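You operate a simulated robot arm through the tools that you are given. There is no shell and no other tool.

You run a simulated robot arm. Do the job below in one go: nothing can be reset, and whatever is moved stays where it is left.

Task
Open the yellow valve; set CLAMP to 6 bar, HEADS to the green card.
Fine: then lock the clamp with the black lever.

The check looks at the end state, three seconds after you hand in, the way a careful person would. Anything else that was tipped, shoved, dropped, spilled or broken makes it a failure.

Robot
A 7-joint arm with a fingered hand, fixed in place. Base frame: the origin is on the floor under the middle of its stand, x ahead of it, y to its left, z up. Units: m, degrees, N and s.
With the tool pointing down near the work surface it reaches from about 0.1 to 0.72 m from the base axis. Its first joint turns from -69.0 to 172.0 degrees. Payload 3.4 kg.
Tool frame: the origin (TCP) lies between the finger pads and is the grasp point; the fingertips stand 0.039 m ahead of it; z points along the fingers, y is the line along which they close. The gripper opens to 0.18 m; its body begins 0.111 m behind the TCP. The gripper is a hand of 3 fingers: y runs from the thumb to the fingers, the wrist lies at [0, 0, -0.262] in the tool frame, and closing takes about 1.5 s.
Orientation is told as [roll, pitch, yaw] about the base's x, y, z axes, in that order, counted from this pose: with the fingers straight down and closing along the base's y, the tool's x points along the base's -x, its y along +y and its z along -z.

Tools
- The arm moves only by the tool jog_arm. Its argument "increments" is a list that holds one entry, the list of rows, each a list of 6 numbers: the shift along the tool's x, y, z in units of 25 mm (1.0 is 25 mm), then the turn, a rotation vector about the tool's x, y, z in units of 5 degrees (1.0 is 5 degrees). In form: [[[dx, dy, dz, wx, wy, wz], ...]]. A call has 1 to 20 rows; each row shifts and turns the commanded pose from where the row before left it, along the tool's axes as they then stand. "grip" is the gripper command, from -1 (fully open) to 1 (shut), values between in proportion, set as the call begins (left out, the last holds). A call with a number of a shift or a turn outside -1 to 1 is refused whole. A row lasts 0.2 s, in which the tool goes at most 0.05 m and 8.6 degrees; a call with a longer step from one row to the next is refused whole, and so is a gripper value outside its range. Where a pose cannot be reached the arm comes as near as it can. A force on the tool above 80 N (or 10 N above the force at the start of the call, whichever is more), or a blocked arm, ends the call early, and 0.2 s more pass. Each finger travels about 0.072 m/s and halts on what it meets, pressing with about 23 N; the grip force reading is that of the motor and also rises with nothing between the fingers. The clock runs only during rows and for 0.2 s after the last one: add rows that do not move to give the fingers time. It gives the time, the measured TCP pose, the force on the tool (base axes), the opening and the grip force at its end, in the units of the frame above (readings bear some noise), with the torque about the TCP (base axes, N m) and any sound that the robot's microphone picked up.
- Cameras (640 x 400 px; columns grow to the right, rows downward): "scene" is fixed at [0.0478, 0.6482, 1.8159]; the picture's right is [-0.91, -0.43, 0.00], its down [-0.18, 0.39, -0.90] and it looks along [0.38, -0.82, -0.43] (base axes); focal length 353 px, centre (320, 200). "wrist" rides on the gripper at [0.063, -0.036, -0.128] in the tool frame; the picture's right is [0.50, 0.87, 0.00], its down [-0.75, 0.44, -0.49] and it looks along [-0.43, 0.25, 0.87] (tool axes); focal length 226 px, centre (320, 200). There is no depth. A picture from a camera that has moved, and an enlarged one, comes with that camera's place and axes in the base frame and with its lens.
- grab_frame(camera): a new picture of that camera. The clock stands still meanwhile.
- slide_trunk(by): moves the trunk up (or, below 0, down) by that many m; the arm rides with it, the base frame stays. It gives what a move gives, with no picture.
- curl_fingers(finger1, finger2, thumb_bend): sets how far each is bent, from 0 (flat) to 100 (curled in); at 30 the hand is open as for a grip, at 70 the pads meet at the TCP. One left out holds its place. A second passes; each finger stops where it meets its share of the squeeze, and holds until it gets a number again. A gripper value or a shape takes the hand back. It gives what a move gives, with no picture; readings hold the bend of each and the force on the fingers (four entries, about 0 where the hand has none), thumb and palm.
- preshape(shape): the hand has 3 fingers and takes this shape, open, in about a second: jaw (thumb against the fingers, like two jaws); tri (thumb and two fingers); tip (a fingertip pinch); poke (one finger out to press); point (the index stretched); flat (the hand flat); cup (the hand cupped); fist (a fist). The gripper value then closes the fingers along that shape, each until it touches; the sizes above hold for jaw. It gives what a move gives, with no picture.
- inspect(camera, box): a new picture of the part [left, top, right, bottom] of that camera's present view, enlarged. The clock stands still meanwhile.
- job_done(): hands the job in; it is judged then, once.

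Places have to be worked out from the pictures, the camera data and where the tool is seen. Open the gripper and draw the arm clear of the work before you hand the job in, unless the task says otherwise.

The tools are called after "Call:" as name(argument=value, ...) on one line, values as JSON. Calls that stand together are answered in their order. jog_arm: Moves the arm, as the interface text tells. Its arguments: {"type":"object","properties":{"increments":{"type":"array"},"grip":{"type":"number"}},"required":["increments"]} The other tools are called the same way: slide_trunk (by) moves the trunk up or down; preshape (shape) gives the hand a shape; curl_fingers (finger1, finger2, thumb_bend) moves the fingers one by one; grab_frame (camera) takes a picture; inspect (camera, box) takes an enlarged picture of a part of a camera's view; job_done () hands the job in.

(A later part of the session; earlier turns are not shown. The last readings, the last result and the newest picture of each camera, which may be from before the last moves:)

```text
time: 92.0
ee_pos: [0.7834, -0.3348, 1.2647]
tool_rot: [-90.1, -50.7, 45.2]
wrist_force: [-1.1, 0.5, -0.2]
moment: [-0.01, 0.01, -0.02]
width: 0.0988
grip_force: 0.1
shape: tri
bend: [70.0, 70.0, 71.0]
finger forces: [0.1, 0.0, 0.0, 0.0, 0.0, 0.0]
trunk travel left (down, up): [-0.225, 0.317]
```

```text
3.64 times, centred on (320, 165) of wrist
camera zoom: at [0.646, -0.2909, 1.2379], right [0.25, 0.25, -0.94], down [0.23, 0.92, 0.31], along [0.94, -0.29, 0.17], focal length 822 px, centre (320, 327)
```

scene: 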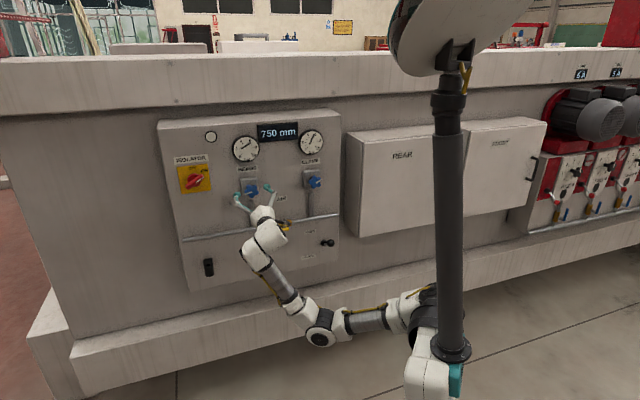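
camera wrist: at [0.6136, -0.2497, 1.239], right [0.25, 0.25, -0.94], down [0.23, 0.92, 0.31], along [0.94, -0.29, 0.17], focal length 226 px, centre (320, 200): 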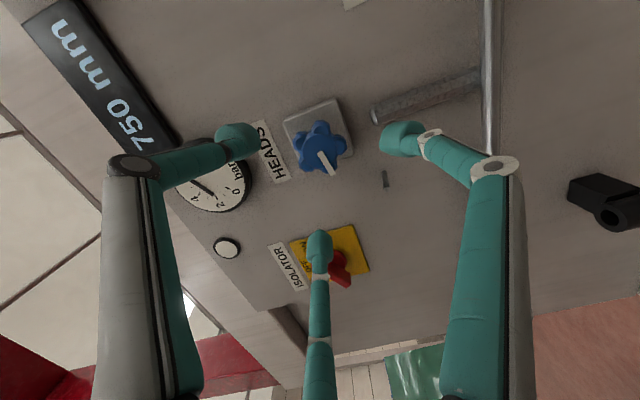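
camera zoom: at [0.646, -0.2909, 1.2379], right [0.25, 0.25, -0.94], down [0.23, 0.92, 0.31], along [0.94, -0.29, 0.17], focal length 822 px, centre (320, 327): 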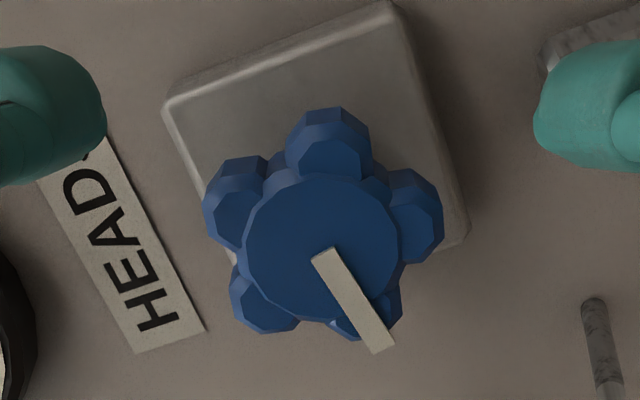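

Aligned (knob front at n≈-0.825). I advance the last 34 mm and close on the knob.

Call:
jog_arm(increments=[[[0, 0, 0.68, 0, 0, 0], [0, 0, 0.68, 0, 0, 0], [0, 0, 0, 0, 0, 0]]])

Call:
inspect(camera="wrist", box=[240, 120, 400, 260])

Call:
jog_arm(increments=[[[0, 0, 0, 0, 0, 0], [0, 0, 0, 0, 0, 0], [0, 0, 0, 0, 0, 0], [0, 0, 0, 0, 0, 0], [0, 0, 0, 0, 0, 0], [0, 0, 0, 0, 0, 0]]], grip=0.6)

Call:
inspect(camera="wrist", box=[240, 120, 400, 260])

Call:
inspect(camera="scene", box=[234, 136, 258, 160])

```text
time: 92.8
ee_pos: [0.8091, -0.3594, 1.2644]
tool_rot: [-90.1, -50.8, 45.1]
wrist_force: [0.3, -0.3, 1.1]
moment: [0.02, 0.01, -0.01]
width: 0.099
grip_force: 0.1
shape: tri
bend: [70.0, 70.0, 71.0]
finger forces: [0.0, 0.1, 0.0, 0.0, 0.0, 0.0]
trunk travel left (down, up): [-0.225, 0.317]
```

```text
2.86 times, centred on (320, 190) of wrist
camera zoom: at [0.6718, -0.3154, 1.2375], right [0.25, 0.25, -0.94], down [0.23, 0.92, 0.31], along [0.94, -0.29, 0.17], focal length 646 px, centre (320, 229)
```

zoom: 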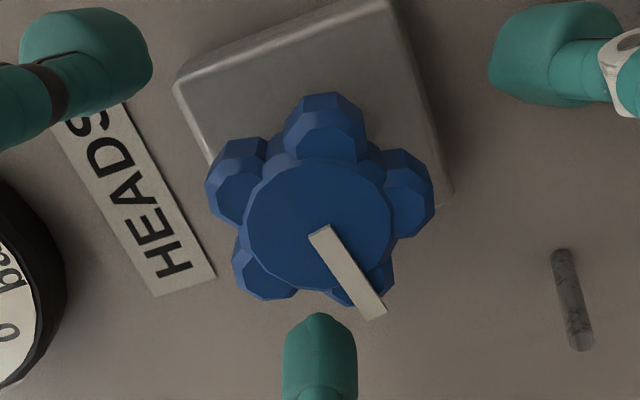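

```text
time: 94.2
ee_pos: [0.8105, -0.3612, 1.2612]
tool_rot: [-89.9, -50.7, 45.1]
wrist_force: [9.0, -8.2, 2.7]
moment: [-0.08, -0.08, -0.12]
width: 0.0365
grip_force: 23.0
shape: tri
bend: [72.0, 72.0, 75.0]
finger forces: [19.1, 20.2, 0.0, 0.1, 20.9, 0.0]
trunk travel left (down, up): [-0.225, 0.317]
```

```text
2.86 times, centred on (320, 190) of wrist
camera zoom: at [0.6727, -0.3172, 1.2365], right [0.25, 0.25, -0.94], down [0.23, 0.92, 0.31], along [0.94, -0.29, 0.17], focal length 646 px, centre (320, 229)
```

zoom: 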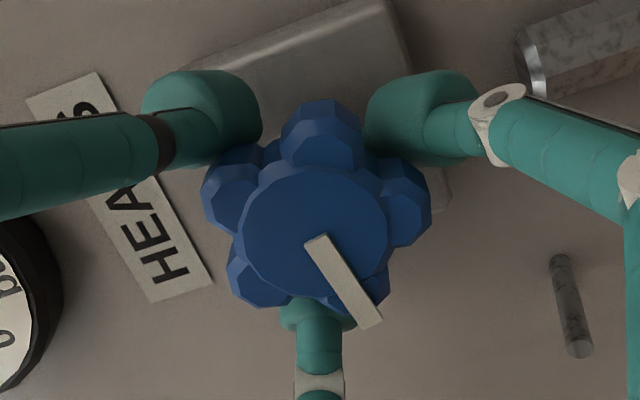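

```text
16.00 times, centred on (246, 148) of scene
camera zoom: at [0.0478, 0.6482, 1.8159], right [-0.91, -0.43, 0.0], down [-0.18, 0.39, -0.9], along [0.38, -0.82, -0.43], focal length 5652 px, centre (1504, 1032)
```

zoom: 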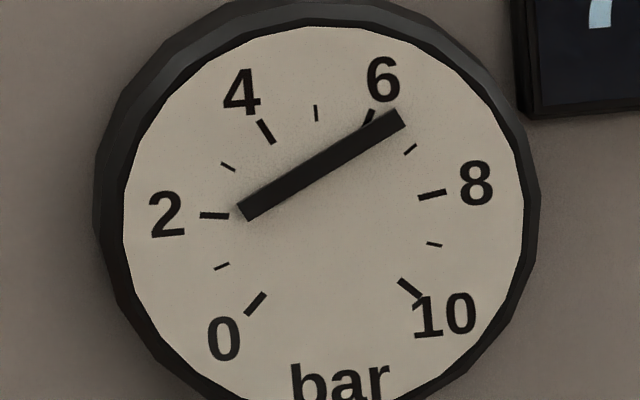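

HEADS knob is gripped; the gauge is still ≈0.75 bar. I turn clockwise 60° and re-read (target needle −54°).

Call:
jog_arm(increments=[[[0, 0, 0, 0, 0, 1], [0, 0, 0, 0, 0, 1], [0, 0, 0, 0, 0, 1], [0, 0, 0, 0, 0, 1], [0, 0, 0, 0, 0, 1], [0, 0, 0, 0, 0, 1], [0, 0, 0, 0, 0, 1], [0, 0, 0, 0, 0, 1], [0, 0, 0, 0, 0, 1], [0, 0, 0, 0, 0, 1], [0, 0, 0, 0, 0, 1], [0, 0, 0, 0, 0, 1], [0, 0, 0, 0, 0, 0]]])

Call:
inspect(camera="scene", box=[234, 136, 258, 160])

Call:
inspect(camera="wrist", box=[240, 120, 400, 260])

```text
time: 97.0
ee_pos: [0.8101, -0.3604, 1.2609]
tool_rot: [89.6, -69.3, -134.4]
wrist_force: [20.9, -11.1, 2.2]
moment: [0.0, 0.06, 0.03]
width: 0.0348
grip_force: 23.5
shape: tri
bend: [72.0, 72.0, 75.0]
finger forces: [23.7, 24.6, 0.0, 0.0, 19.8, 0.1]
trunk travel left (down, up): [-0.225, 0.317]
```

```text
16.00 times, centred on (246, 148) of scene
camera zoom: at [0.0478, 0.6482, 1.8159], right [-0.91, -0.43, 0.0], down [-0.18, 0.39, -0.9], along [0.38, -0.82, -0.43], focal length 5652 px, centre (1504, 1032)
```

zoom: 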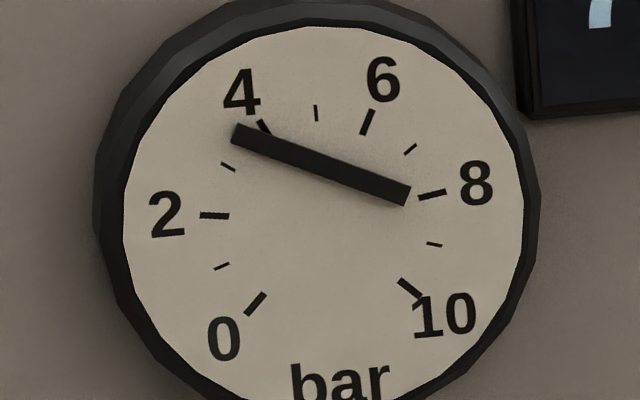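

```text
2.86 times, centred on (320, 190) of wrist
camera zoom: at [0.7125, -0.2764, 1.189], right [0.7, 0.7, -0.16], down [-0.25, 0.45, 0.86], along [0.67, -0.56, 0.48], focal length 646 px, centre (320, 229)
```

zoom: 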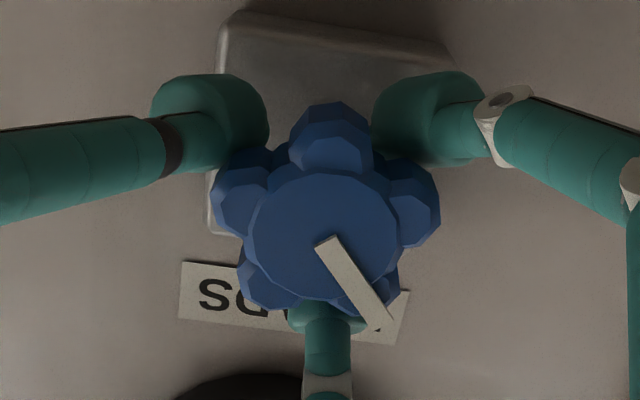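

Reads ≈2.7 bar. Since release caused a drift last time, I loosen slightly here to relax the grip and see where it settles.

Call:
jog_arm(increments=[[[0, 0, 0, 0, 0, 0], [0, 0, 0, 0, 0, 0]]], grip=0.48)

Call:
inspect(camera="scene", box=[234, 136, 258, 160])

Call:
inspect(camera="wrist", box=[240, 120, 400, 260])

```text
time: 97.6
ee_pos: [0.8057, -0.3564, 1.2649]
tool_rot: [90.5, -69.2, -135.3]
wrist_force: [0.7, -2.3, -0.1]
moment: [-0.01, -0.03, -0.08]
width: 0.0474
grip_force: 0.0
shape: tri
bend: [71.0, 72.0, 74.0]
finger forces: [1.2, 0.9, 0.1, 0.1, 0.6, 0.1]
trunk travel left (down, up): [-0.225, 0.317]
```

```text
16.00 times, centred on (246, 148) of scene
camera zoom: at [0.0478, 0.6482, 1.8159], right [-0.91, -0.43, 0.0], down [-0.18, 0.39, -0.9], along [0.38, -0.82, -0.43], focal length 5652 px, centre (1504, 1032)
```

zoom: 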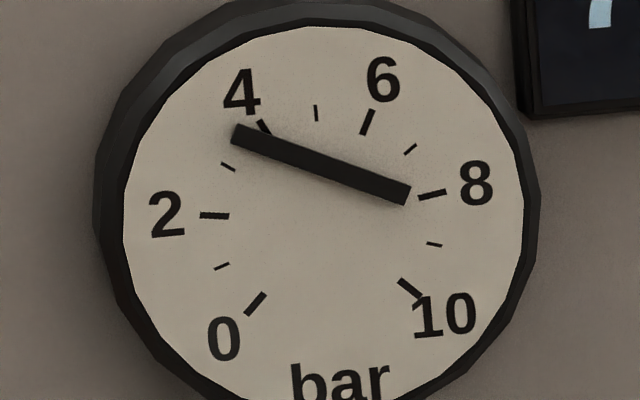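

```text
2.86 times, centred on (320, 190) of wrist
camera zoom: at [0.7087, -0.2728, 1.1922], right [0.7, 0.7, -0.16], down [-0.25, 0.45, 0.86], along [0.67, -0.56, 0.49], focal length 646 px, centre (320, 229)
```

zoom: 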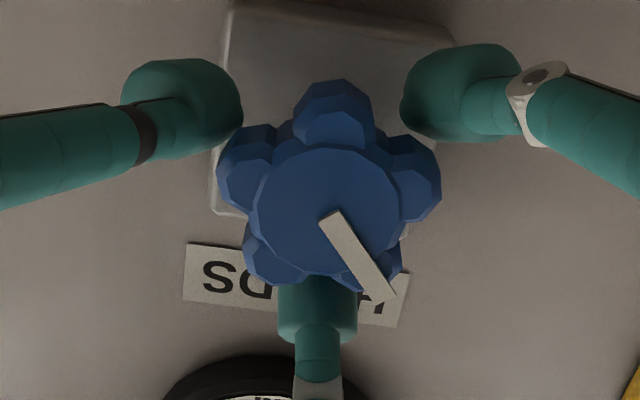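

No drift with gentle loosening. I regrip, turn about 9° more, and loosen gently again.

Call:
jog_arm(increments=[[[0, 0, 0, 0, 0, 0], [0, 0, 0, 0, 0, 0], [0, 0, 0, 0, 0, 0], [0, 0, 0, 0, 0, 0.6], [0, 0, 0, 0, 0, 0.6], [0, 0, 0, 0, 0, 0.6], [0, 0, 0, 0, 0, 0]]], grip=0.58)

Call:
inspect(camera="scene", box=[234, 136, 258, 160])

```text
time: 99.2
ee_pos: [0.8085, -0.3592, 1.2625]
tool_rot: [90.0, -60.4, -135.0]
wrist_force: [1.6, -3.8, 0.0]
moment: [0.04, 0.03, -0.16]
width: 0.0394
grip_force: 23.5
shape: tri
bend: [72.0, 72.0, 75.0]
finger forces: [17.8, 17.9, 0.1, 0.0, 19.0, 0.0]
trunk travel left (down, up): [-0.225, 0.317]
```

```text
16.00 times, centred on (246, 148) of scene
camera zoom: at [0.0478, 0.6482, 1.8159], right [-0.91, -0.43, 0.0], down [-0.18, 0.39, -0.9], along [0.38, -0.82, -0.43], focal length 5652 px, centre (1504, 1032)
```

zoom: 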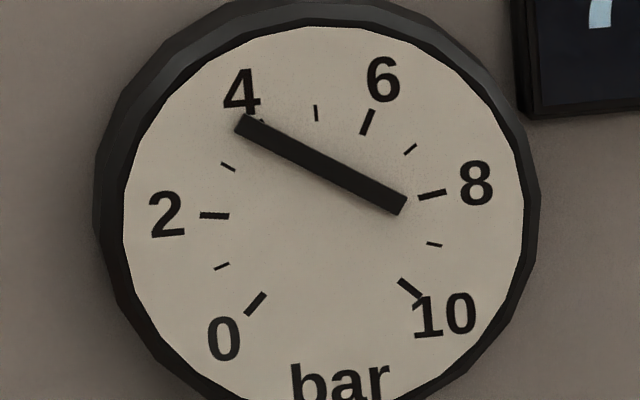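

Now ≈2.95 bar. A tiny 1.3° more, then loosen gently.

Call:
jog_arm(increments=[[[0, 0, 0, 0, 0, 0.27], [0, 0, 0, 0, 0, 0]]])

Call:
jog_arm(increments=[[[0, 0, 0, 0, 0, 0], [0, 0, 0, 0, 0, 0]]], grip=0.48)

Call:
jog_arm(increments=[[[0, 0, 0, 0, 0, 0], [0, 0, 0, 0, 0, 0], [0, 0, 0, 0, 0, 0]]], grip=-0.1)

Call:
inspect(camera="scene", box=[234, 136, 258, 160])

```text
time: 99.8
ee_pos: [0.8077, -0.3597, 1.2632]
tool_rot: [90.0, -58.8, -134.9]
wrist_force: [2.2, -2.8, -1.3]
moment: [0.03, 0.05, -0.1]
width: 0.0394
grip_force: 23.1
shape: tri
bend: [72.0, 72.0, 75.0]
finger forces: [18.1, 18.1, 0.0, 0.0, 18.8, 0.1]
trunk travel left (down, up): [-0.225, 0.317]
```

```text
time: 100.4
ee_pos: [0.8067, -0.3597, 1.2635]
tool_rot: [90.1, -59.0, -135.0]
wrist_force: [0.8, -0.7, 0.4]
moment: [0.01, -0.01, -0.02]
width: 0.0471
grip_force: 0.1
shape: tri
bend: [72.0, 72.0, 74.0]
finger forces: [0.7, 0.5, 0.0, 0.1, 0.1, 0.0]
trunk travel left (down, up): [-0.225, 0.317]
```

```text
time: 101.2
ee_pos: [0.8077, -0.3589, 1.2636]
tool_rot: [90.0, -58.9, -134.8]
wrist_force: [0.2, 0.1, 0.1]
moment: [0.01, 0.0, 0.02]
width: 0.0984
grip_force: 0.1
shape: tri
bend: [70.0, 70.0, 71.0]
finger forces: [0.0, 0.0, 0.0, 0.0, 0.0, 0.0]
trunk travel left (down, up): [-0.225, 0.317]
```

```text
16.00 times, centred on (246, 148) of scene
camera zoom: at [0.0478, 0.6482, 1.8159], right [-0.91, -0.43, 0.0], down [-0.18, 0.39, -0.9], along [0.38, -0.82, -0.43], focal length 5652 px, centre (1504, 1032)
```

zoom: 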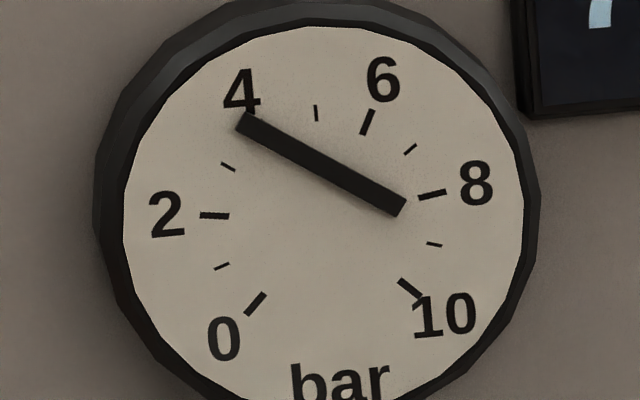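

HEADS reads ≈3.0 bar and is released. I back off and slide right along the panel toward the black clamp lever.

Call:
jog_arm(increments=[[[0, 0, -0.9, 0, 0, 0], [0, 0, -0.9, 0, 0, 0], [0, 0, -0.9, 0, 0, 0], [0, 0, -0.9, 0, 0, 0], [0, 0, 0, 0, 0, 0]]])

Call:
inspect(camera="scene", box=[225, 115, 345, 215])

Call:
jog_arm(increments=[[[-0.557, -0.922, 0, 0, 0, 0], [-0.557, -0.922, 0, 0, 0, 0], [-0.557, -0.922, 0, 0, 0, 0], [-0.557, -0.922, 0, 0, 0, 0], [-0.557, -0.922, 0, 0, 0, 0], [-0.557, -0.922, 0, 0, 0, 0], [-0.557, -0.922, 0, 0, 0, 0], [-0.557, -0.922, 0, 0, 0, 0], [-0.557, -0.922, 0, 0, 0, 0], [-0.557, -0.922, 0, 0, 0, 0], [-0.557, -0.922, 0, 0, 0, 0], [-0.557, -0.922, 0, 0, 0, 0]]])

Call:
grab_frame(camera="scene")

Call:
grab_frame(camera="wrist")

```text
time: 102.4
ee_pos: [0.7429, -0.2957, 1.2629]
tool_rot: [90.0, -59.0, -134.9]
wrist_force: [-0.2, -0.3, 0.5]
moment: [-0.04, 0.01, 0.01]
width: 0.0982
grip_force: 0.0
shape: tri
bend: [70.0, 70.0, 71.0]
finger forces: [0.1, 0.1, 0.0, 0.1, 0.0, 0.0]
trunk travel left (down, up): [-0.225, 0.317]
```

```text
4.00 times, centred on (285, 165) of scene
camera zoom: at [0.0478, 0.6482, 1.8159], right [-0.91, -0.43, 0.0], down [-0.18, 0.39, -0.9], along [0.38, -0.82, -0.43], focal length 1413 px, centre (460, 340)
```

zoom: 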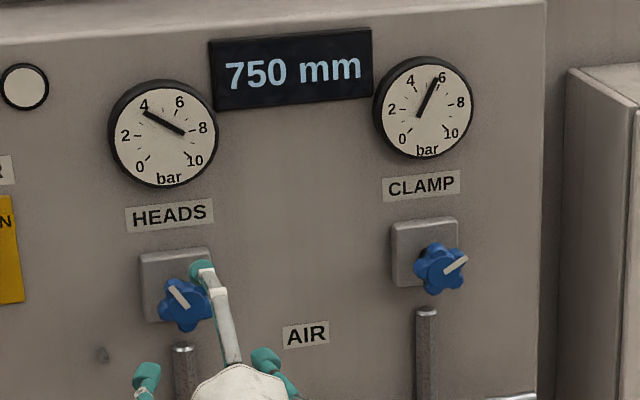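

```text
time: 105.0
ee_pos: [0.5146, -0.5269, 1.2615]
tool_rot: [89.9, -58.9, -134.7]
wrist_force: [-0.6, 0.1, -0.2]
moment: [0.01, -0.01, -0.02]
width: 0.0983
grip_force: 0.1
shape: tri
bend: [70.0, 70.0, 71.0]
finger forces: [0.1, 0.0, 0.0, 0.0, 0.0, 0.1]
trunk travel left (down, up): [-0.225, 0.317]
```

```text
taken
```

scene: 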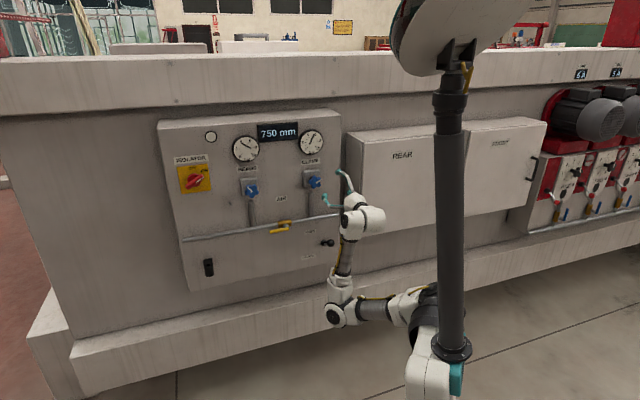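

```text
taken
camera wrist: at [0.4262, -0.4343, 1.1893], right [0.71, 0.71, 0.02], down [-0.36, 0.34, 0.87], along [0.61, -0.62, 0.49], focal length 226 px, centre (320, 200)
```

wrist: 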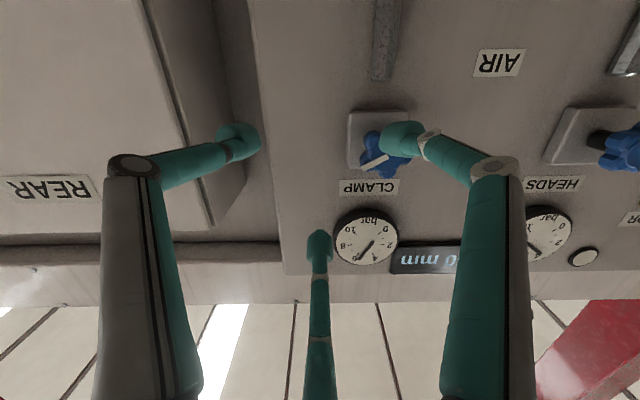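

Both gauges hold (HEADS ≈3, CLAMP ≈6). I close the fingers to a narrow bundle and lower the trunk toward lever height.

Call:
jog_arm(increments=[[[0, 0, 0, 0, 0, 0], [0, 0, 0, 0, 0, 0], [0, 0, 0, 0, 0, 0], [0, 0, 0, 0, 0, 0]]], grip=0.67)

Call:
slide_trunk(by=-0.15)

Call:
grab_frame(camera="wrist")

Call:
inspect(camera="scene", box=[270, 170, 370, 290])

```text
time: 106.0
ee_pos: [0.5147, -0.527, 1.263]
tool_rot: [90.0, -59.0, -134.9]
wrist_force: [0.3, 0.6, 0.4]
moment: [0.02, -0.02, -0.01]
width: 0.0301
grip_force: 0.1
shape: tri
bend: [72.0, 72.0, 74.0]
finger forces: [0.0, 0.0, 0.0, 0.0, 0.0, 0.1]
trunk travel left (down, up): [-0.225, 0.317]
```

```text
time: 107.7
ee_pos: [0.5139, -0.5249, 1.1132]
tool_rot: [90.4, -58.9, -135.0]
wrist_force: [0.1, -0.5, 0.3]
moment: [0.03, 0.02, -0.04]
width: 0.0304
grip_force: 0.1
shape: tri
bend: [72.0, 72.0, 74.0]
finger forces: [0.0, 0.0, 0.0, 0.0, 0.0, 0.1]
trunk travel left (down, up): [-0.075, 0.467]
```

```text
taken
camera wrist: at [0.4258, -0.4318, 1.0408], right [0.71, 0.71, 0.02], down [-0.36, 0.34, 0.87], along [0.61, -0.62, 0.49], focal length 226 px, centre (320, 200)
```

wrist: 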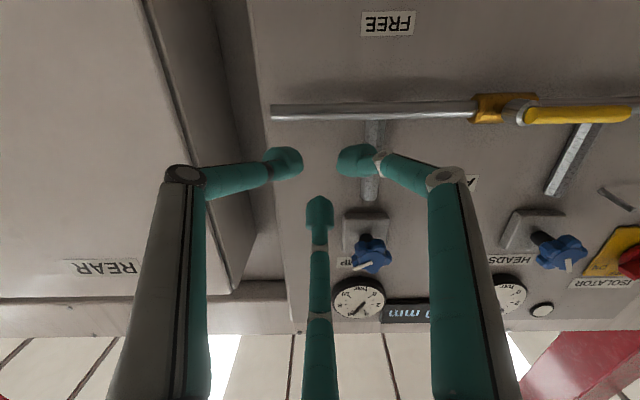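

```text
3.33 times, centred on (320, 230) of scene
camera zoom: at [0.0478, 0.6482, 1.8159], right [-0.91, -0.43, 0.0], down [-0.18, 0.39, -0.9], along [0.38, -0.82, -0.43], focal length 1177 px, centre (320, 100)
```

zoom: 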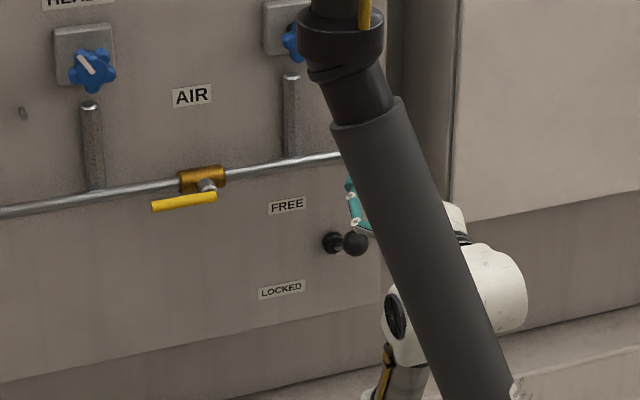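

The mast hides part of the hand from the scene camera but the lever stays visible. I lower to z≈1.035, still in front of the lever, and look with the wrist camera.

Call:
jog_arm(increments=[[[0.89, -0.537, 0, 0, 0, 0], [0.89, -0.537, 0, 0, 0, 0], [0.89, -0.537, 0, 0, 0, 0], [0, 0, 0, 0, 0, 0]]])

Call:
grab_frame(camera="wrist")

Call:
inspect(camera="scene", box=[270, 170, 370, 290])

```text
time: 108.7
ee_pos: [0.5283, -0.5372, 1.0422]
tool_rot: [89.5, -58.8, -134.8]
wrist_force: [0.4, 0.1, -0.3]
moment: [-0.01, 0.02, 0.02]
width: 0.0296
grip_force: 0.0
shape: tri
bend: [72.0, 72.0, 74.0]
finger forces: [0.0, 0.1, 0.0, 0.0, 0.1, 0.0]
out of reach, approached as far as the arm can: row 2, 3
trunk travel left (down, up): [-0.075, 0.467]
```

```text
taken
camera wrist: at [0.4405, -0.444, 0.9705], right [0.71, 0.71, 0.02], down [-0.36, 0.33, 0.87], along [0.61, -0.63, 0.49], focal length 226 px, centre (320, 200)
```

wrist: 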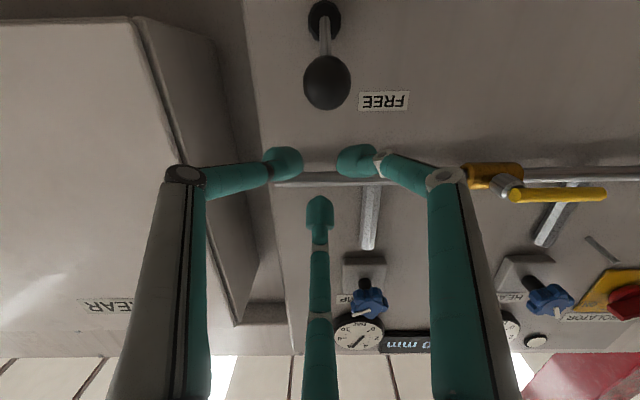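

```text
3.33 times, centred on (320, 230) of scene
camera zoom: at [0.0478, 0.6482, 1.8159], right [-0.91, -0.43, 0.0], down [-0.18, 0.39, -0.9], along [0.38, -0.82, -0.43], focal length 1177 px, centre (320, 100)
```

zoom: 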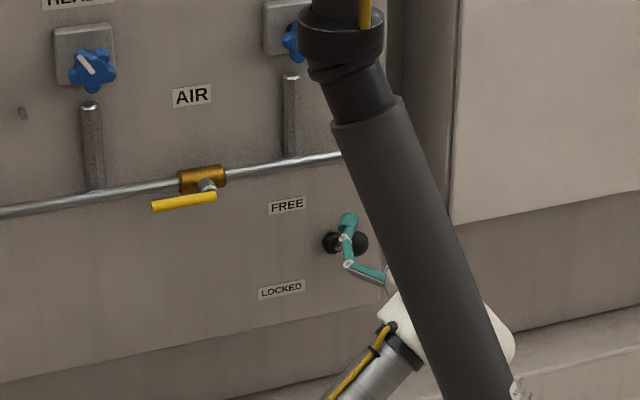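

The arm nears its limit when low relative to the shoulder. I raise the hand 8 cm and lower the trunk the last 7.5 cm to gain margin.

Call:
jog_arm(increments=[[[-0.913, 0.55, 0, 0, 0, 0], [-0.913, 0.55, 0, 0, 0, 0], [-0.913, 0.55, 0, 0, 0, 0], [0, 0, 0, 0, 0, 0]]])

Call:
slide_trunk(by=-0.074)

Call:
grab_frame(camera="wrist")

Call:
grab_frame(camera="scene")

```text
time: 109.7
ee_pos: [0.5306, -0.5306, 1.1261]
tool_rot: [90.2, -59.0, -134.9]
wrist_force: [0.3, 0.0, -0.6]
moment: [0.0, 0.01, 0.0]
width: 0.0297
grip_force: 0.0
shape: tri
bend: [72.0, 72.0, 74.0]
finger forces: [0.0, 0.0, 0.0, 0.0, 0.1, 0.0]
trunk travel left (down, up): [-0.075, 0.467]
```

```text
time: 110.8
ee_pos: [0.5299, -0.5323, 1.0522]
tool_rot: [90.3, -59.0, -135.2]
wrist_force: [0.0, -0.3, -0.1]
moment: [0.02, 0.0, 0.01]
width: 0.0297
grip_force: 0.1
shape: tri
bend: [72.0, 72.0, 74.0]
finger forces: [0.1, 0.0, 0.1, 0.0, 0.1, 0.0]
trunk travel left (down, up): [-0.001, 0.541]
```

```text
taken
camera wrist: at [0.4403, -0.4397, 0.9788], right [0.71, 0.71, 0.02], down [-0.36, 0.34, 0.87], along [0.61, -0.62, 0.49], focal length 226 px, centre (320, 200)
```

wrist: 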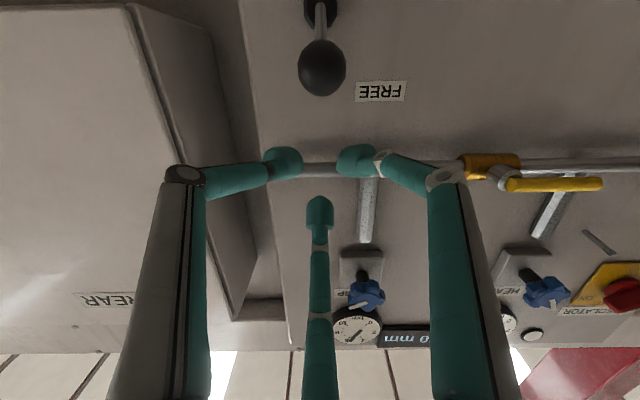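

```text
taken
```

scene: 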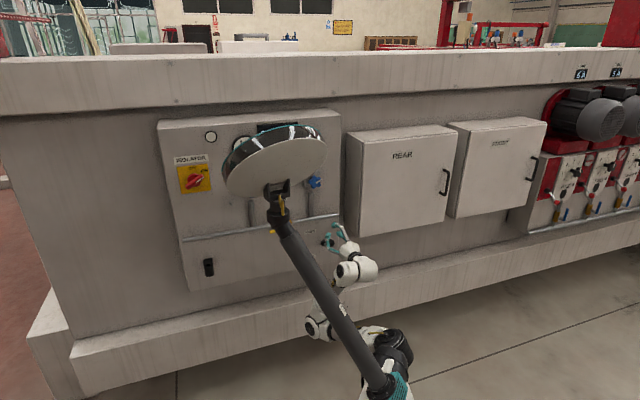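

The ball is at about t≈0, n≈-0.814, z≈0.973, right in line below my hand. I move forward above it (n≈-0.797, z≈1.035).

Call:
jog_arm(increments=[[[0.29, -0.176, 0.92, 0, 0, 0], [0.29, -0.176, 0.92, 0, 0, 0], [0, 0, 0, 0, 0, 0]]])

Call:
grab_frame(camera="wrist")

Call:
inspect(camera="scene", box=[290, 195, 380, 285])

```text
time: 111.7
ee_pos: [0.5623, -0.5649, 1.0337]
tool_rot: [90.0, -59.0, -134.9]
wrist_force: [-0.4, 0.0, 0.0]
moment: [0.02, 0.02, 0.02]
width: 0.0299
grip_force: 0.0
shape: tri
bend: [72.0, 72.0, 74.0]
finger forces: [0.0, 0.1, 0.1, 0.0, 0.0, 0.0]
trunk travel left (down, up): [-0.001, 0.541]
```

```text
taken
camera wrist: at [0.475, -0.4724, 0.9607], right [0.71, 0.71, 0.02], down [-0.36, 0.34, 0.87], along [0.61, -0.62, 0.49], focal length 226 px, centre (320, 200)
```

wrist: 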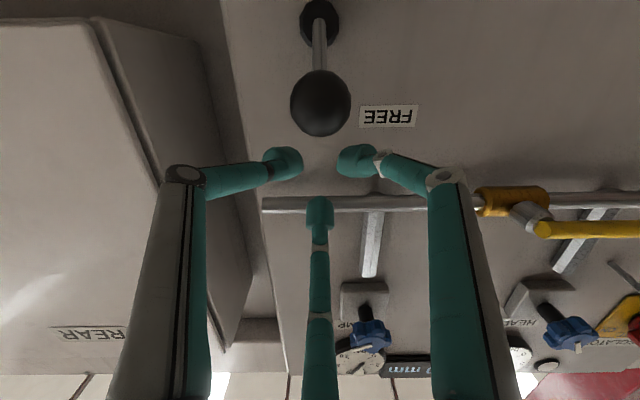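

```text
4.44 times, centred on (335, 240) of scene
camera zoom: at [0.0478, 0.6482, 1.8159], right [-0.91, -0.43, 0.0], down [-0.18, 0.39, -0.9], along [0.38, -0.82, -0.43], focal length 1570 px, centre (253, 22)
```

zoom: 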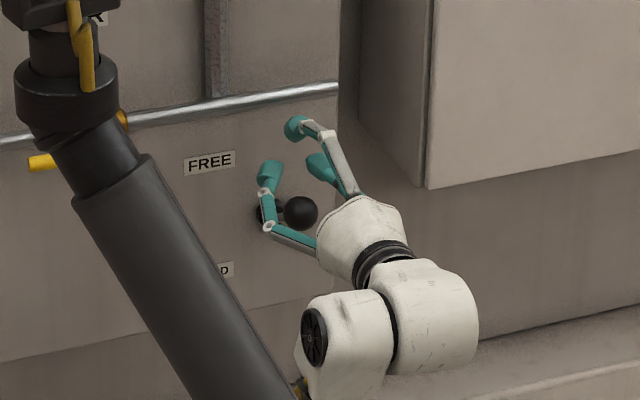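

The fingers are above the ball and lined up with it. I push straight down 5 cm in small rows and check.

Call:
jog_arm(increments=[[[0.43, -0.258, 0, 0, 0, 0], [0.43, -0.258, 0, 0, 0, 0], [0.43, -0.258, 0, 0, 0, 0], [0.43, -0.258, 0, 0, 0, 0]]])

Call:
grab_frame(camera="wrist")

Call:
inspect(camera="scene", box=[290, 195, 380, 285])

```text
time: 112.7
ee_pos: [0.5629, -0.5662, 0.9842]
tool_rot: [90.0, -59.0, -134.9]
wrist_force: [0.0, 0.2, 0.1]
moment: [0.0, 0.01, -0.01]
width: 0.0298
grip_force: 0.0
shape: tri
bend: [72.0, 72.0, 74.0]
finger forces: [0.1, 0.1, 0.0, 0.1, 0.0, 0.0]
trunk travel left (down, up): [-0.001, 0.541]
```

```text
taken
camera wrist: at [0.4746, -0.4728, 0.9109], right [0.71, 0.71, 0.02], down [-0.36, 0.34, 0.87], along [0.61, -0.62, 0.49], focal length 226 px, centre (320, 200)
```

wrist: 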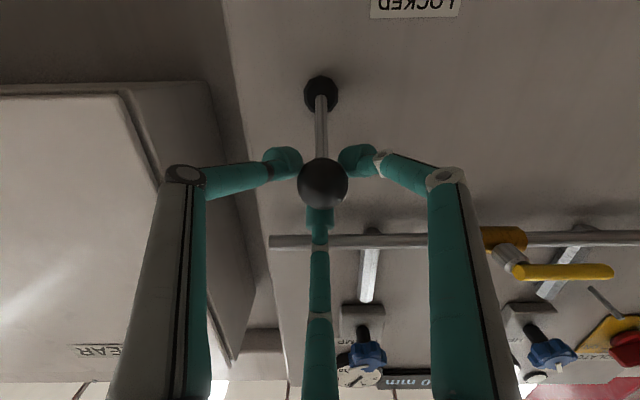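

```text
4.44 times, centred on (335, 240) of scene
camera zoom: at [0.0478, 0.6482, 1.8159], right [-0.91, -0.43, 0.0], down [-0.18, 0.39, -0.9], along [0.38, -0.82, -0.43], focal length 1570 px, centre (253, 22)
```

zoom: 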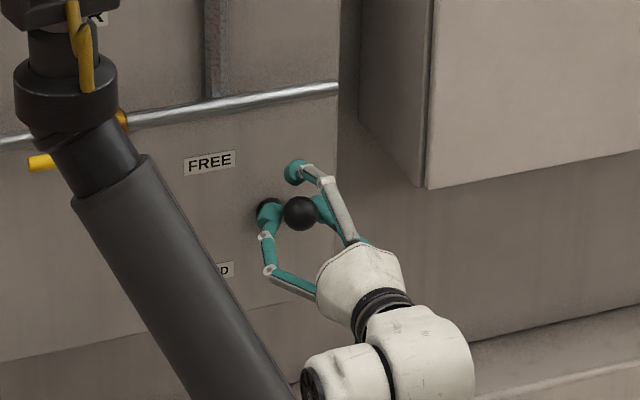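

The ball is now caged between the three fingers, with one finger above it and the lever rod passing between the lower two. I continue downward so the upper finger pushes the lever.

Call:
jog_arm(increments=[[[0.43, -0.258, 0, 0, 0, 0], [0.43, -0.258, 0, 0, 0, 0], [0.43, -0.258, 0, 0, 0, 0]]])

Call:
grab_frame(camera="wrist")

Call:
inspect(camera="scene", box=[290, 195, 380, 285])

```text
time: 113.5
ee_pos: [0.5602, -0.5634, 0.9486]
tool_rot: [90.3, -59.0, -135.2]
wrist_force: [-1.4, 0.1, 0.2]
moment: [0.04, 0.03, 0.03]
width: 0.0296
grip_force: 0.0
shape: tri
bend: [72.0, 72.0, 74.0]
finger forces: [0.0, 0.0, 0.1, 0.0, 0.1, 0.0]
trunk travel left (down, up): [-0.001, 0.541]
```

```text
taken
camera wrist: at [0.4721, -0.4703, 0.8753], right [0.71, 0.71, 0.02], down [-0.36, 0.34, 0.87], along [0.61, -0.62, 0.49], focal length 226 px, centre (320, 200)
```

wrist: 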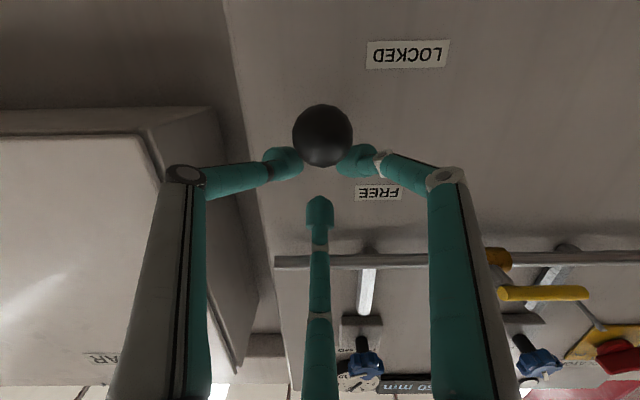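

```text
4.44 times, centred on (335, 240) of scene
camera zoom: at [0.0478, 0.6482, 1.8159], right [-0.91, -0.43, 0.0], down [-0.18, 0.39, -0.9], along [0.38, -0.82, -0.43], focal length 1570 px, centre (253, 22)
```

zoom: 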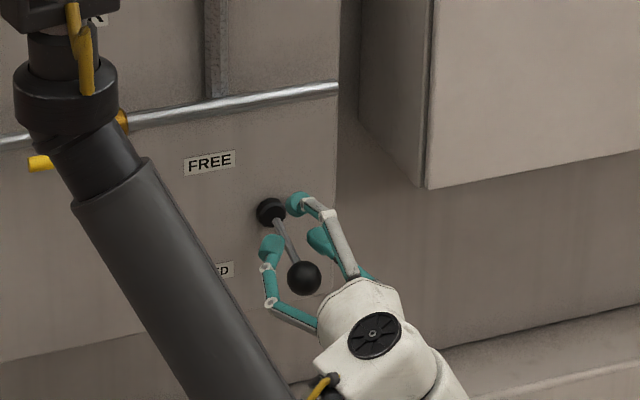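

The lever has swung to just below horizontal. I keep pushing down from above toward LOCKED.

Call:
jog_arm(increments=[[[0.43, -0.258, 0, 0, 0, 0], [0.43, -0.258, 0, 0, 0, 0], [0.43, -0.258, 0, 0, 0, 0]]])

Call:
grab_frame(camera="wrist")

Call:
inspect(camera="scene", box=[290, 195, 380, 285])

```text
time: 114.2
ee_pos: [0.5735, -0.5722, 0.9136]
tool_rot: [89.9, -59.0, -134.9]
wrist_force: [0.3, -0.1, 0.2]
moment: [0.0, -0.01, 0.0]
width: 0.0298
grip_force: 0.0
shape: tri
bend: [72.0, 72.0, 74.0]
finger forces: [0.1, 0.1, 0.0, 0.0, 0.0, 0.0]
out of reach, approached as far as the arm can: row 1, 2, 3
trunk travel left (down, up): [-0.001, 0.541]
```

```text
taken
camera wrist: at [0.4847, -0.4787, 0.8404], right [0.71, 0.71, 0.02], down [-0.36, 0.34, 0.87], along [0.61, -0.62, 0.49], focal length 226 px, centre (320, 200)
```

wrist: 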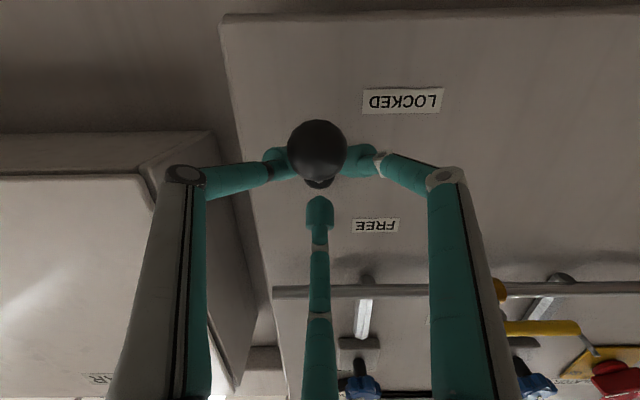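

```text
4.44 times, centred on (335, 240) of scene
camera zoom: at [0.0478, 0.6482, 1.8159], right [-0.91, -0.43, 0.0], down [-0.18, 0.39, -0.9], along [0.38, -0.82, -0.43], focal length 1570 px, centre (253, 22)
```

zoom: 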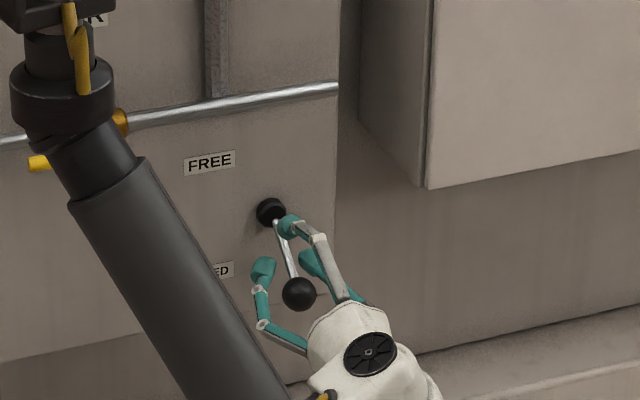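

The lever is about 24° below horizontal and moving freely, but the arm is at its low limit. I'll raise the hand, roll it so the thumb points straight down, and use the lower-hanging thumb to push the ball to its stop.

Call:
jog_arm(increments=[[[-0.857, 0.515, 0, 0, 0, 0], [-0.857, 0.515, 0, 0, 0, 0], [-0.857, 0.515, 0, 0, 0, 0], [0, 0, 0, 0, 0, 0]]])

Call:
inspect(camera="scene", box=[290, 195, 380, 285])

Call:
grab_frame(camera="wrist")

```text
time: 115.2
ee_pos: [0.5725, -0.5736, 0.9894]
tool_rot: [90.0, -59.0, -135.0]
wrist_force: [0.6, -0.2, -0.7]
moment: [0.01, 0.01, 0.0]
width: 0.0296
grip_force: 0.1
shape: tri
bend: [72.0, 72.0, 74.0]
finger forces: [0.0, 0.1, 0.1, 0.1, 0.0, 0.0]
trunk travel left (down, up): [-0.001, 0.541]
```

```text
4.44 times, centred on (335, 240) of scene
camera zoom: at [0.0478, 0.6482, 1.8159], right [-0.91, -0.43, 0.0], down [-0.18, 0.39, -0.9], along [0.38, -0.82, -0.43], focal length 1570 px, centre (253, 22)
```

zoom: 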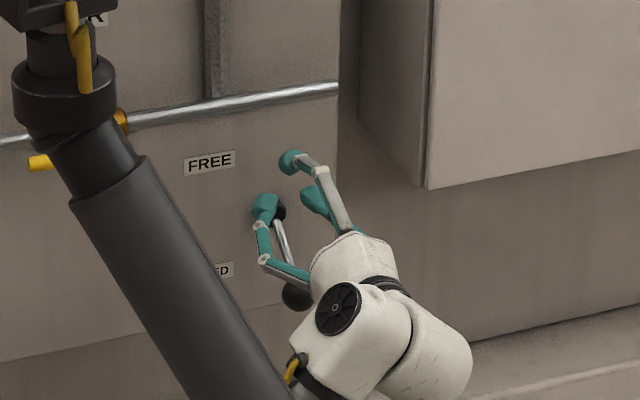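

```text
taken
camera wrist: at [0.4841, -0.4805, 0.9159], right [0.71, 0.71, 0.02], down [-0.36, 0.34, 0.87], along [0.61, -0.62, 0.49], focal length 226 px, centre (320, 200)
```

wrist: 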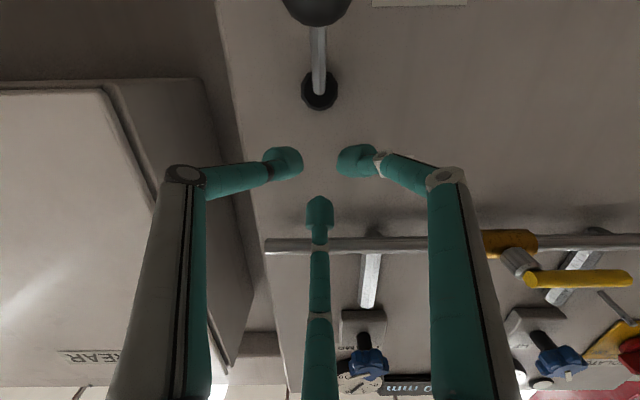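

The lever stays down. I roll +60° so the thumb is at the bottom and open the hand a bit.

Call:
jog_arm(increments=[[[0, 0, 0, 0, 0, 0.98], [0, 0, 0, 0, 0, 0.98], [0, 0, 0, 0, 0, 0.98], [0, 0, 0, 0, 0, 0.98], [0, 0, 0, 0, 0, 0.98], [0, 0, 0, 0, 0, 0.98], [0, 0, 0, 0, 0, 0.98], [0, 0, 0, 0, 0, 0.98], [0, 0, 0, 0, 0, 0.98], [0, 0, 0, 0, 0, 0.98], [0, 0, 0, 0, 0, 0.98], [0, 0, 0, 0, 0, 0.98]]])

Call:
grab_frame(camera="wrist")

Call:
inspect(camera="scene", box=[290, 195, 380, 285])

```text
time: 117.8
ee_pos: [0.5733, -0.5736, 0.9854]
tool_rot: [90.0, -0.2, -135.0]
wrist_force: [0.7, 0.2, -0.2]
moment: [-0.01, 0.02, -0.01]
width: 0.0296
grip_force: 0.1
shape: tri
bend: [72.0, 72.0, 74.0]
finger forces: [0.1, 0.0, 0.0, 0.0, 0.0, 0.0]
trunk travel left (down, up): [-0.001, 0.541]
```

```text
taken
camera wrist: at [0.5273, -0.437, 0.9504], right [0.35, 0.36, 0.87], down [-0.88, -0.19, 0.44], along [0.32, -0.92, 0.25], focal length 226 px, centre (320, 200)
```

wrist: 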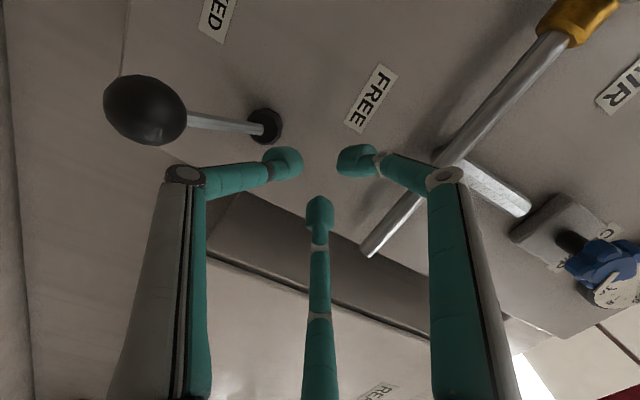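

```text
4.44 times, centred on (335, 240) of scene
camera zoom: at [0.0478, 0.6482, 1.8159], right [-0.91, -0.43, 0.0], down [-0.18, 0.39, -0.9], along [0.38, -0.82, -0.43], focal length 1570 px, centre (253, 22)
```

zoom: 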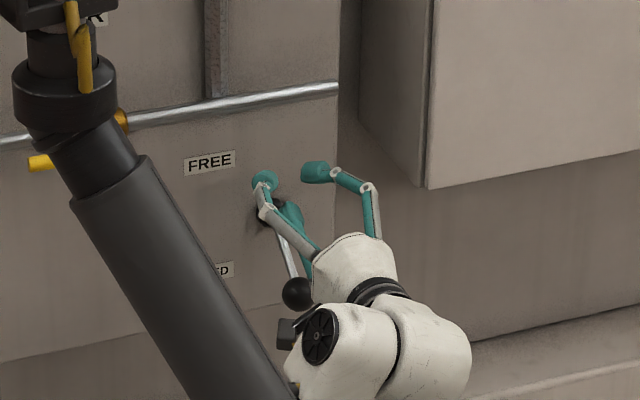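

The thumb now hangs below. I open the hand slightly so the thumb reaches lower, then push down on the ball in small steps.

Call:
jog_arm(increments=[[[0, 0, 0, 0, 0, 0], [0, 0, 0, 0, 0, 0], [0, 0, 0, 0, 0, 0], [0, -0.4, 0, 0, 0, 0], [0, -0.4, 0, 0, 0, 0], [0, -0.4, 0, 0, 0, 0]]], grip=0.2)

Call:
grab_frame(camera="wrist")

Call:
inspect(camera="scene", box=[290, 195, 380, 285])

```text
time: 119.2
ee_pos: [0.5719, -0.5723, 0.9591]
tool_rot: [90.2, -0.1, -134.9]
wrist_force: [-0.5, 0.1, 4.0]
moment: [0.02, 0.02, 0.02]
width: 0.0687
grip_force: 0.1
shape: tri
bend: [72.0, 72.0, 75.0]
finger forces: [0.0, 0.1, 0.0, 0.1, 3.9, 0.0]
trunk travel left (down, up): [-0.001, 0.541]
```

```text
taken
camera wrist: at [0.5267, -0.4363, 0.9214], right [0.35, 0.36, 0.86], down [-0.88, -0.18, 0.44], along [0.32, -0.92, 0.25], focal length 226 px, centre (320, 200)
```

wrist: 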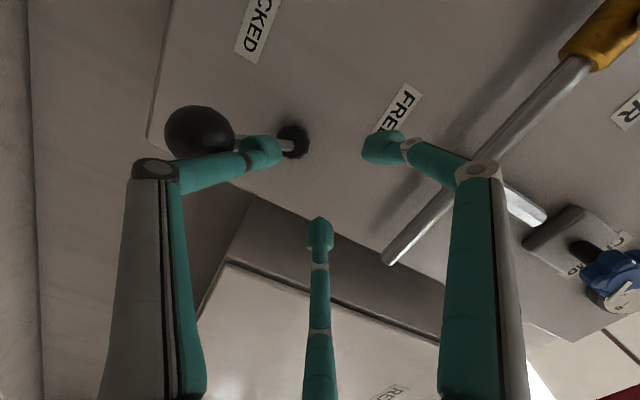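

```text
4.44 times, centred on (335, 240) of scene
camera zoom: at [0.0478, 0.6482, 1.8159], right [-0.91, -0.43, 0.0], down [-0.18, 0.39, -0.9], along [0.38, -0.82, -0.43], focal length 1570 px, centre (253, 22)
```

zoom: 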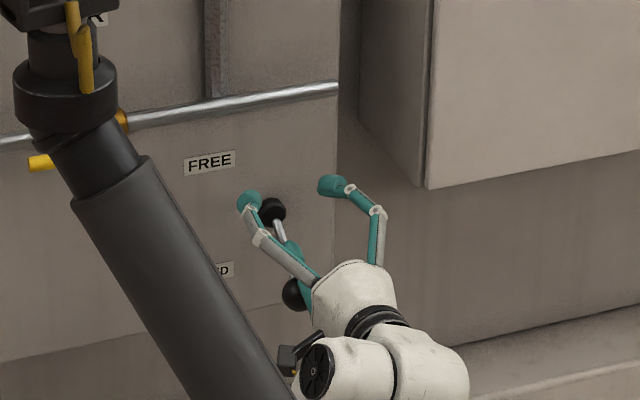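

The thumb touches the lever with 4 N and it has not moved further. I press slightly more to see whether it is at its stop.

Call:
jog_arm(increments=[[[0, -0.3, 0, 0, 0, 0], [0, -0.3, 0, 0, 0, 0]]])

Call:
inspect(camera="scene", box=[290, 195, 380, 285])

Call:
grab_frame(camera="wrist")

```text
time: 119.8
ee_pos: [0.5713, -0.5709, 0.9461]
tool_rot: [90.5, -0.1, -135.0]
wrist_force: [-3.3, 3.7, 22.6]
moment: [0.27, 0.21, 0.02]
width: 0.0582
grip_force: 0.0
shape: tri
bend: [72.0, 72.0, 79.0]
finger forces: [0.0, 0.0, 0.0, 0.0, 22.0, 0.1]
trunk travel left (down, up): [-0.001, 0.541]
```

```text
4.44 times, centred on (335, 240) of scene
camera zoom: at [0.0478, 0.6482, 1.8159], right [-0.91, -0.43, 0.0], down [-0.18, 0.39, -0.9], along [0.38, -0.82, -0.43], focal length 1570 px, centre (253, 22)
```

zoom: 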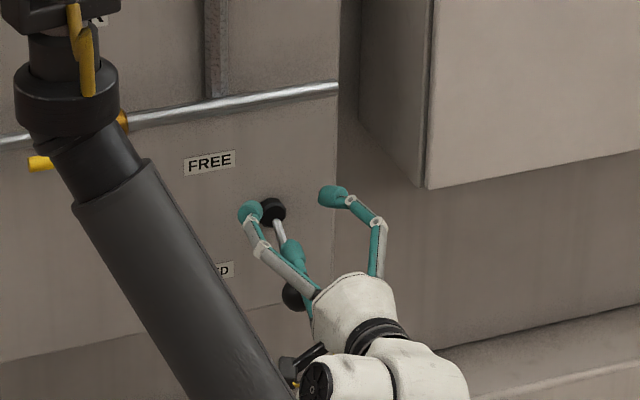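

```text
taken
camera wrist: at [0.5254, -0.4353, 0.909], right [0.35, 0.36, 0.86], down [-0.88, -0.18, 0.43], along [0.31, -0.91, 0.26], focal length 226 px, centre (320, 200)
```

wrist: 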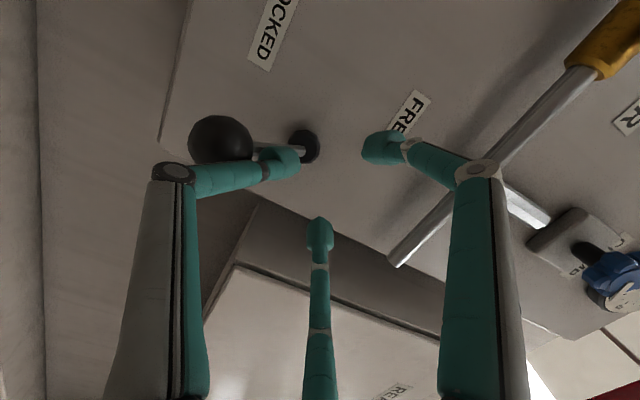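

The lever no longer moves under 22 N — it is at its LOCKED stop (ball at z≈0.868, about 30° down). I lift off and draw back.

Call:
jog_arm(increments=[[[0, 0.5, 0, 0, 0, 0], [0, 0.6, 0, 0, 0, 0], [0, 0.6, 0, 0, 0, 0], [0, 0, -0.7, 0, 0, 0], [0, 0, -0.7, 0, 0, 0], [0, 0, -0.7, 0, 0, 0], [0, 0, 0, 0, 0, 0]]])

Call:
grab_frame(camera="wrist")

Call:
inspect(camera="scene", box=[290, 195, 380, 285])

```text
time: 121.5
ee_pos: [0.5433, -0.5636, 0.9862]
tool_rot: [90.5, 0.9, -136.0]
wrist_force: [-0.4, -0.8, -0.5]
moment: [-0.06, -0.05, 0.1]
width: 0.0718
grip_force: 0.0
shape: tri
bend: [72.0, 72.0, 74.0]
finger forces: [0.1, 0.0, 0.1, 0.0, 0.0, 0.0]
out of reach, approached as far as the arm can: row 5, 6
trunk travel left (down, up): [-0.001, 0.541]
```

```text
taken
camera wrist: at [0.5017, -0.427, 0.9493], right [0.35, 0.34, 0.87], down [-0.89, -0.17, 0.42], along [0.29, -0.92, 0.25], focal length 226 px, centre (320, 200)
```

wrist: 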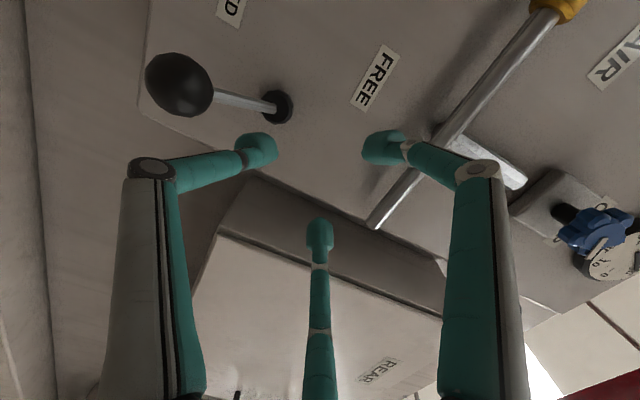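

```text
4.44 times, centred on (335, 240) of scene
camera zoom: at [0.0478, 0.6482, 1.8159], right [-0.91, -0.43, 0.0], down [-0.18, 0.39, -0.9], along [0.38, -0.82, -0.43], focal length 1570 px, centre (253, 22)
```

zoom: 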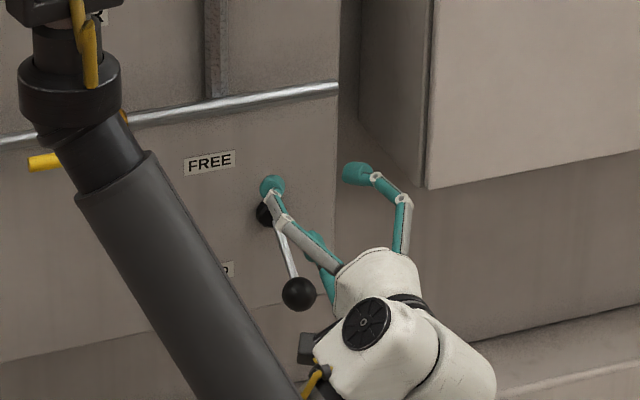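

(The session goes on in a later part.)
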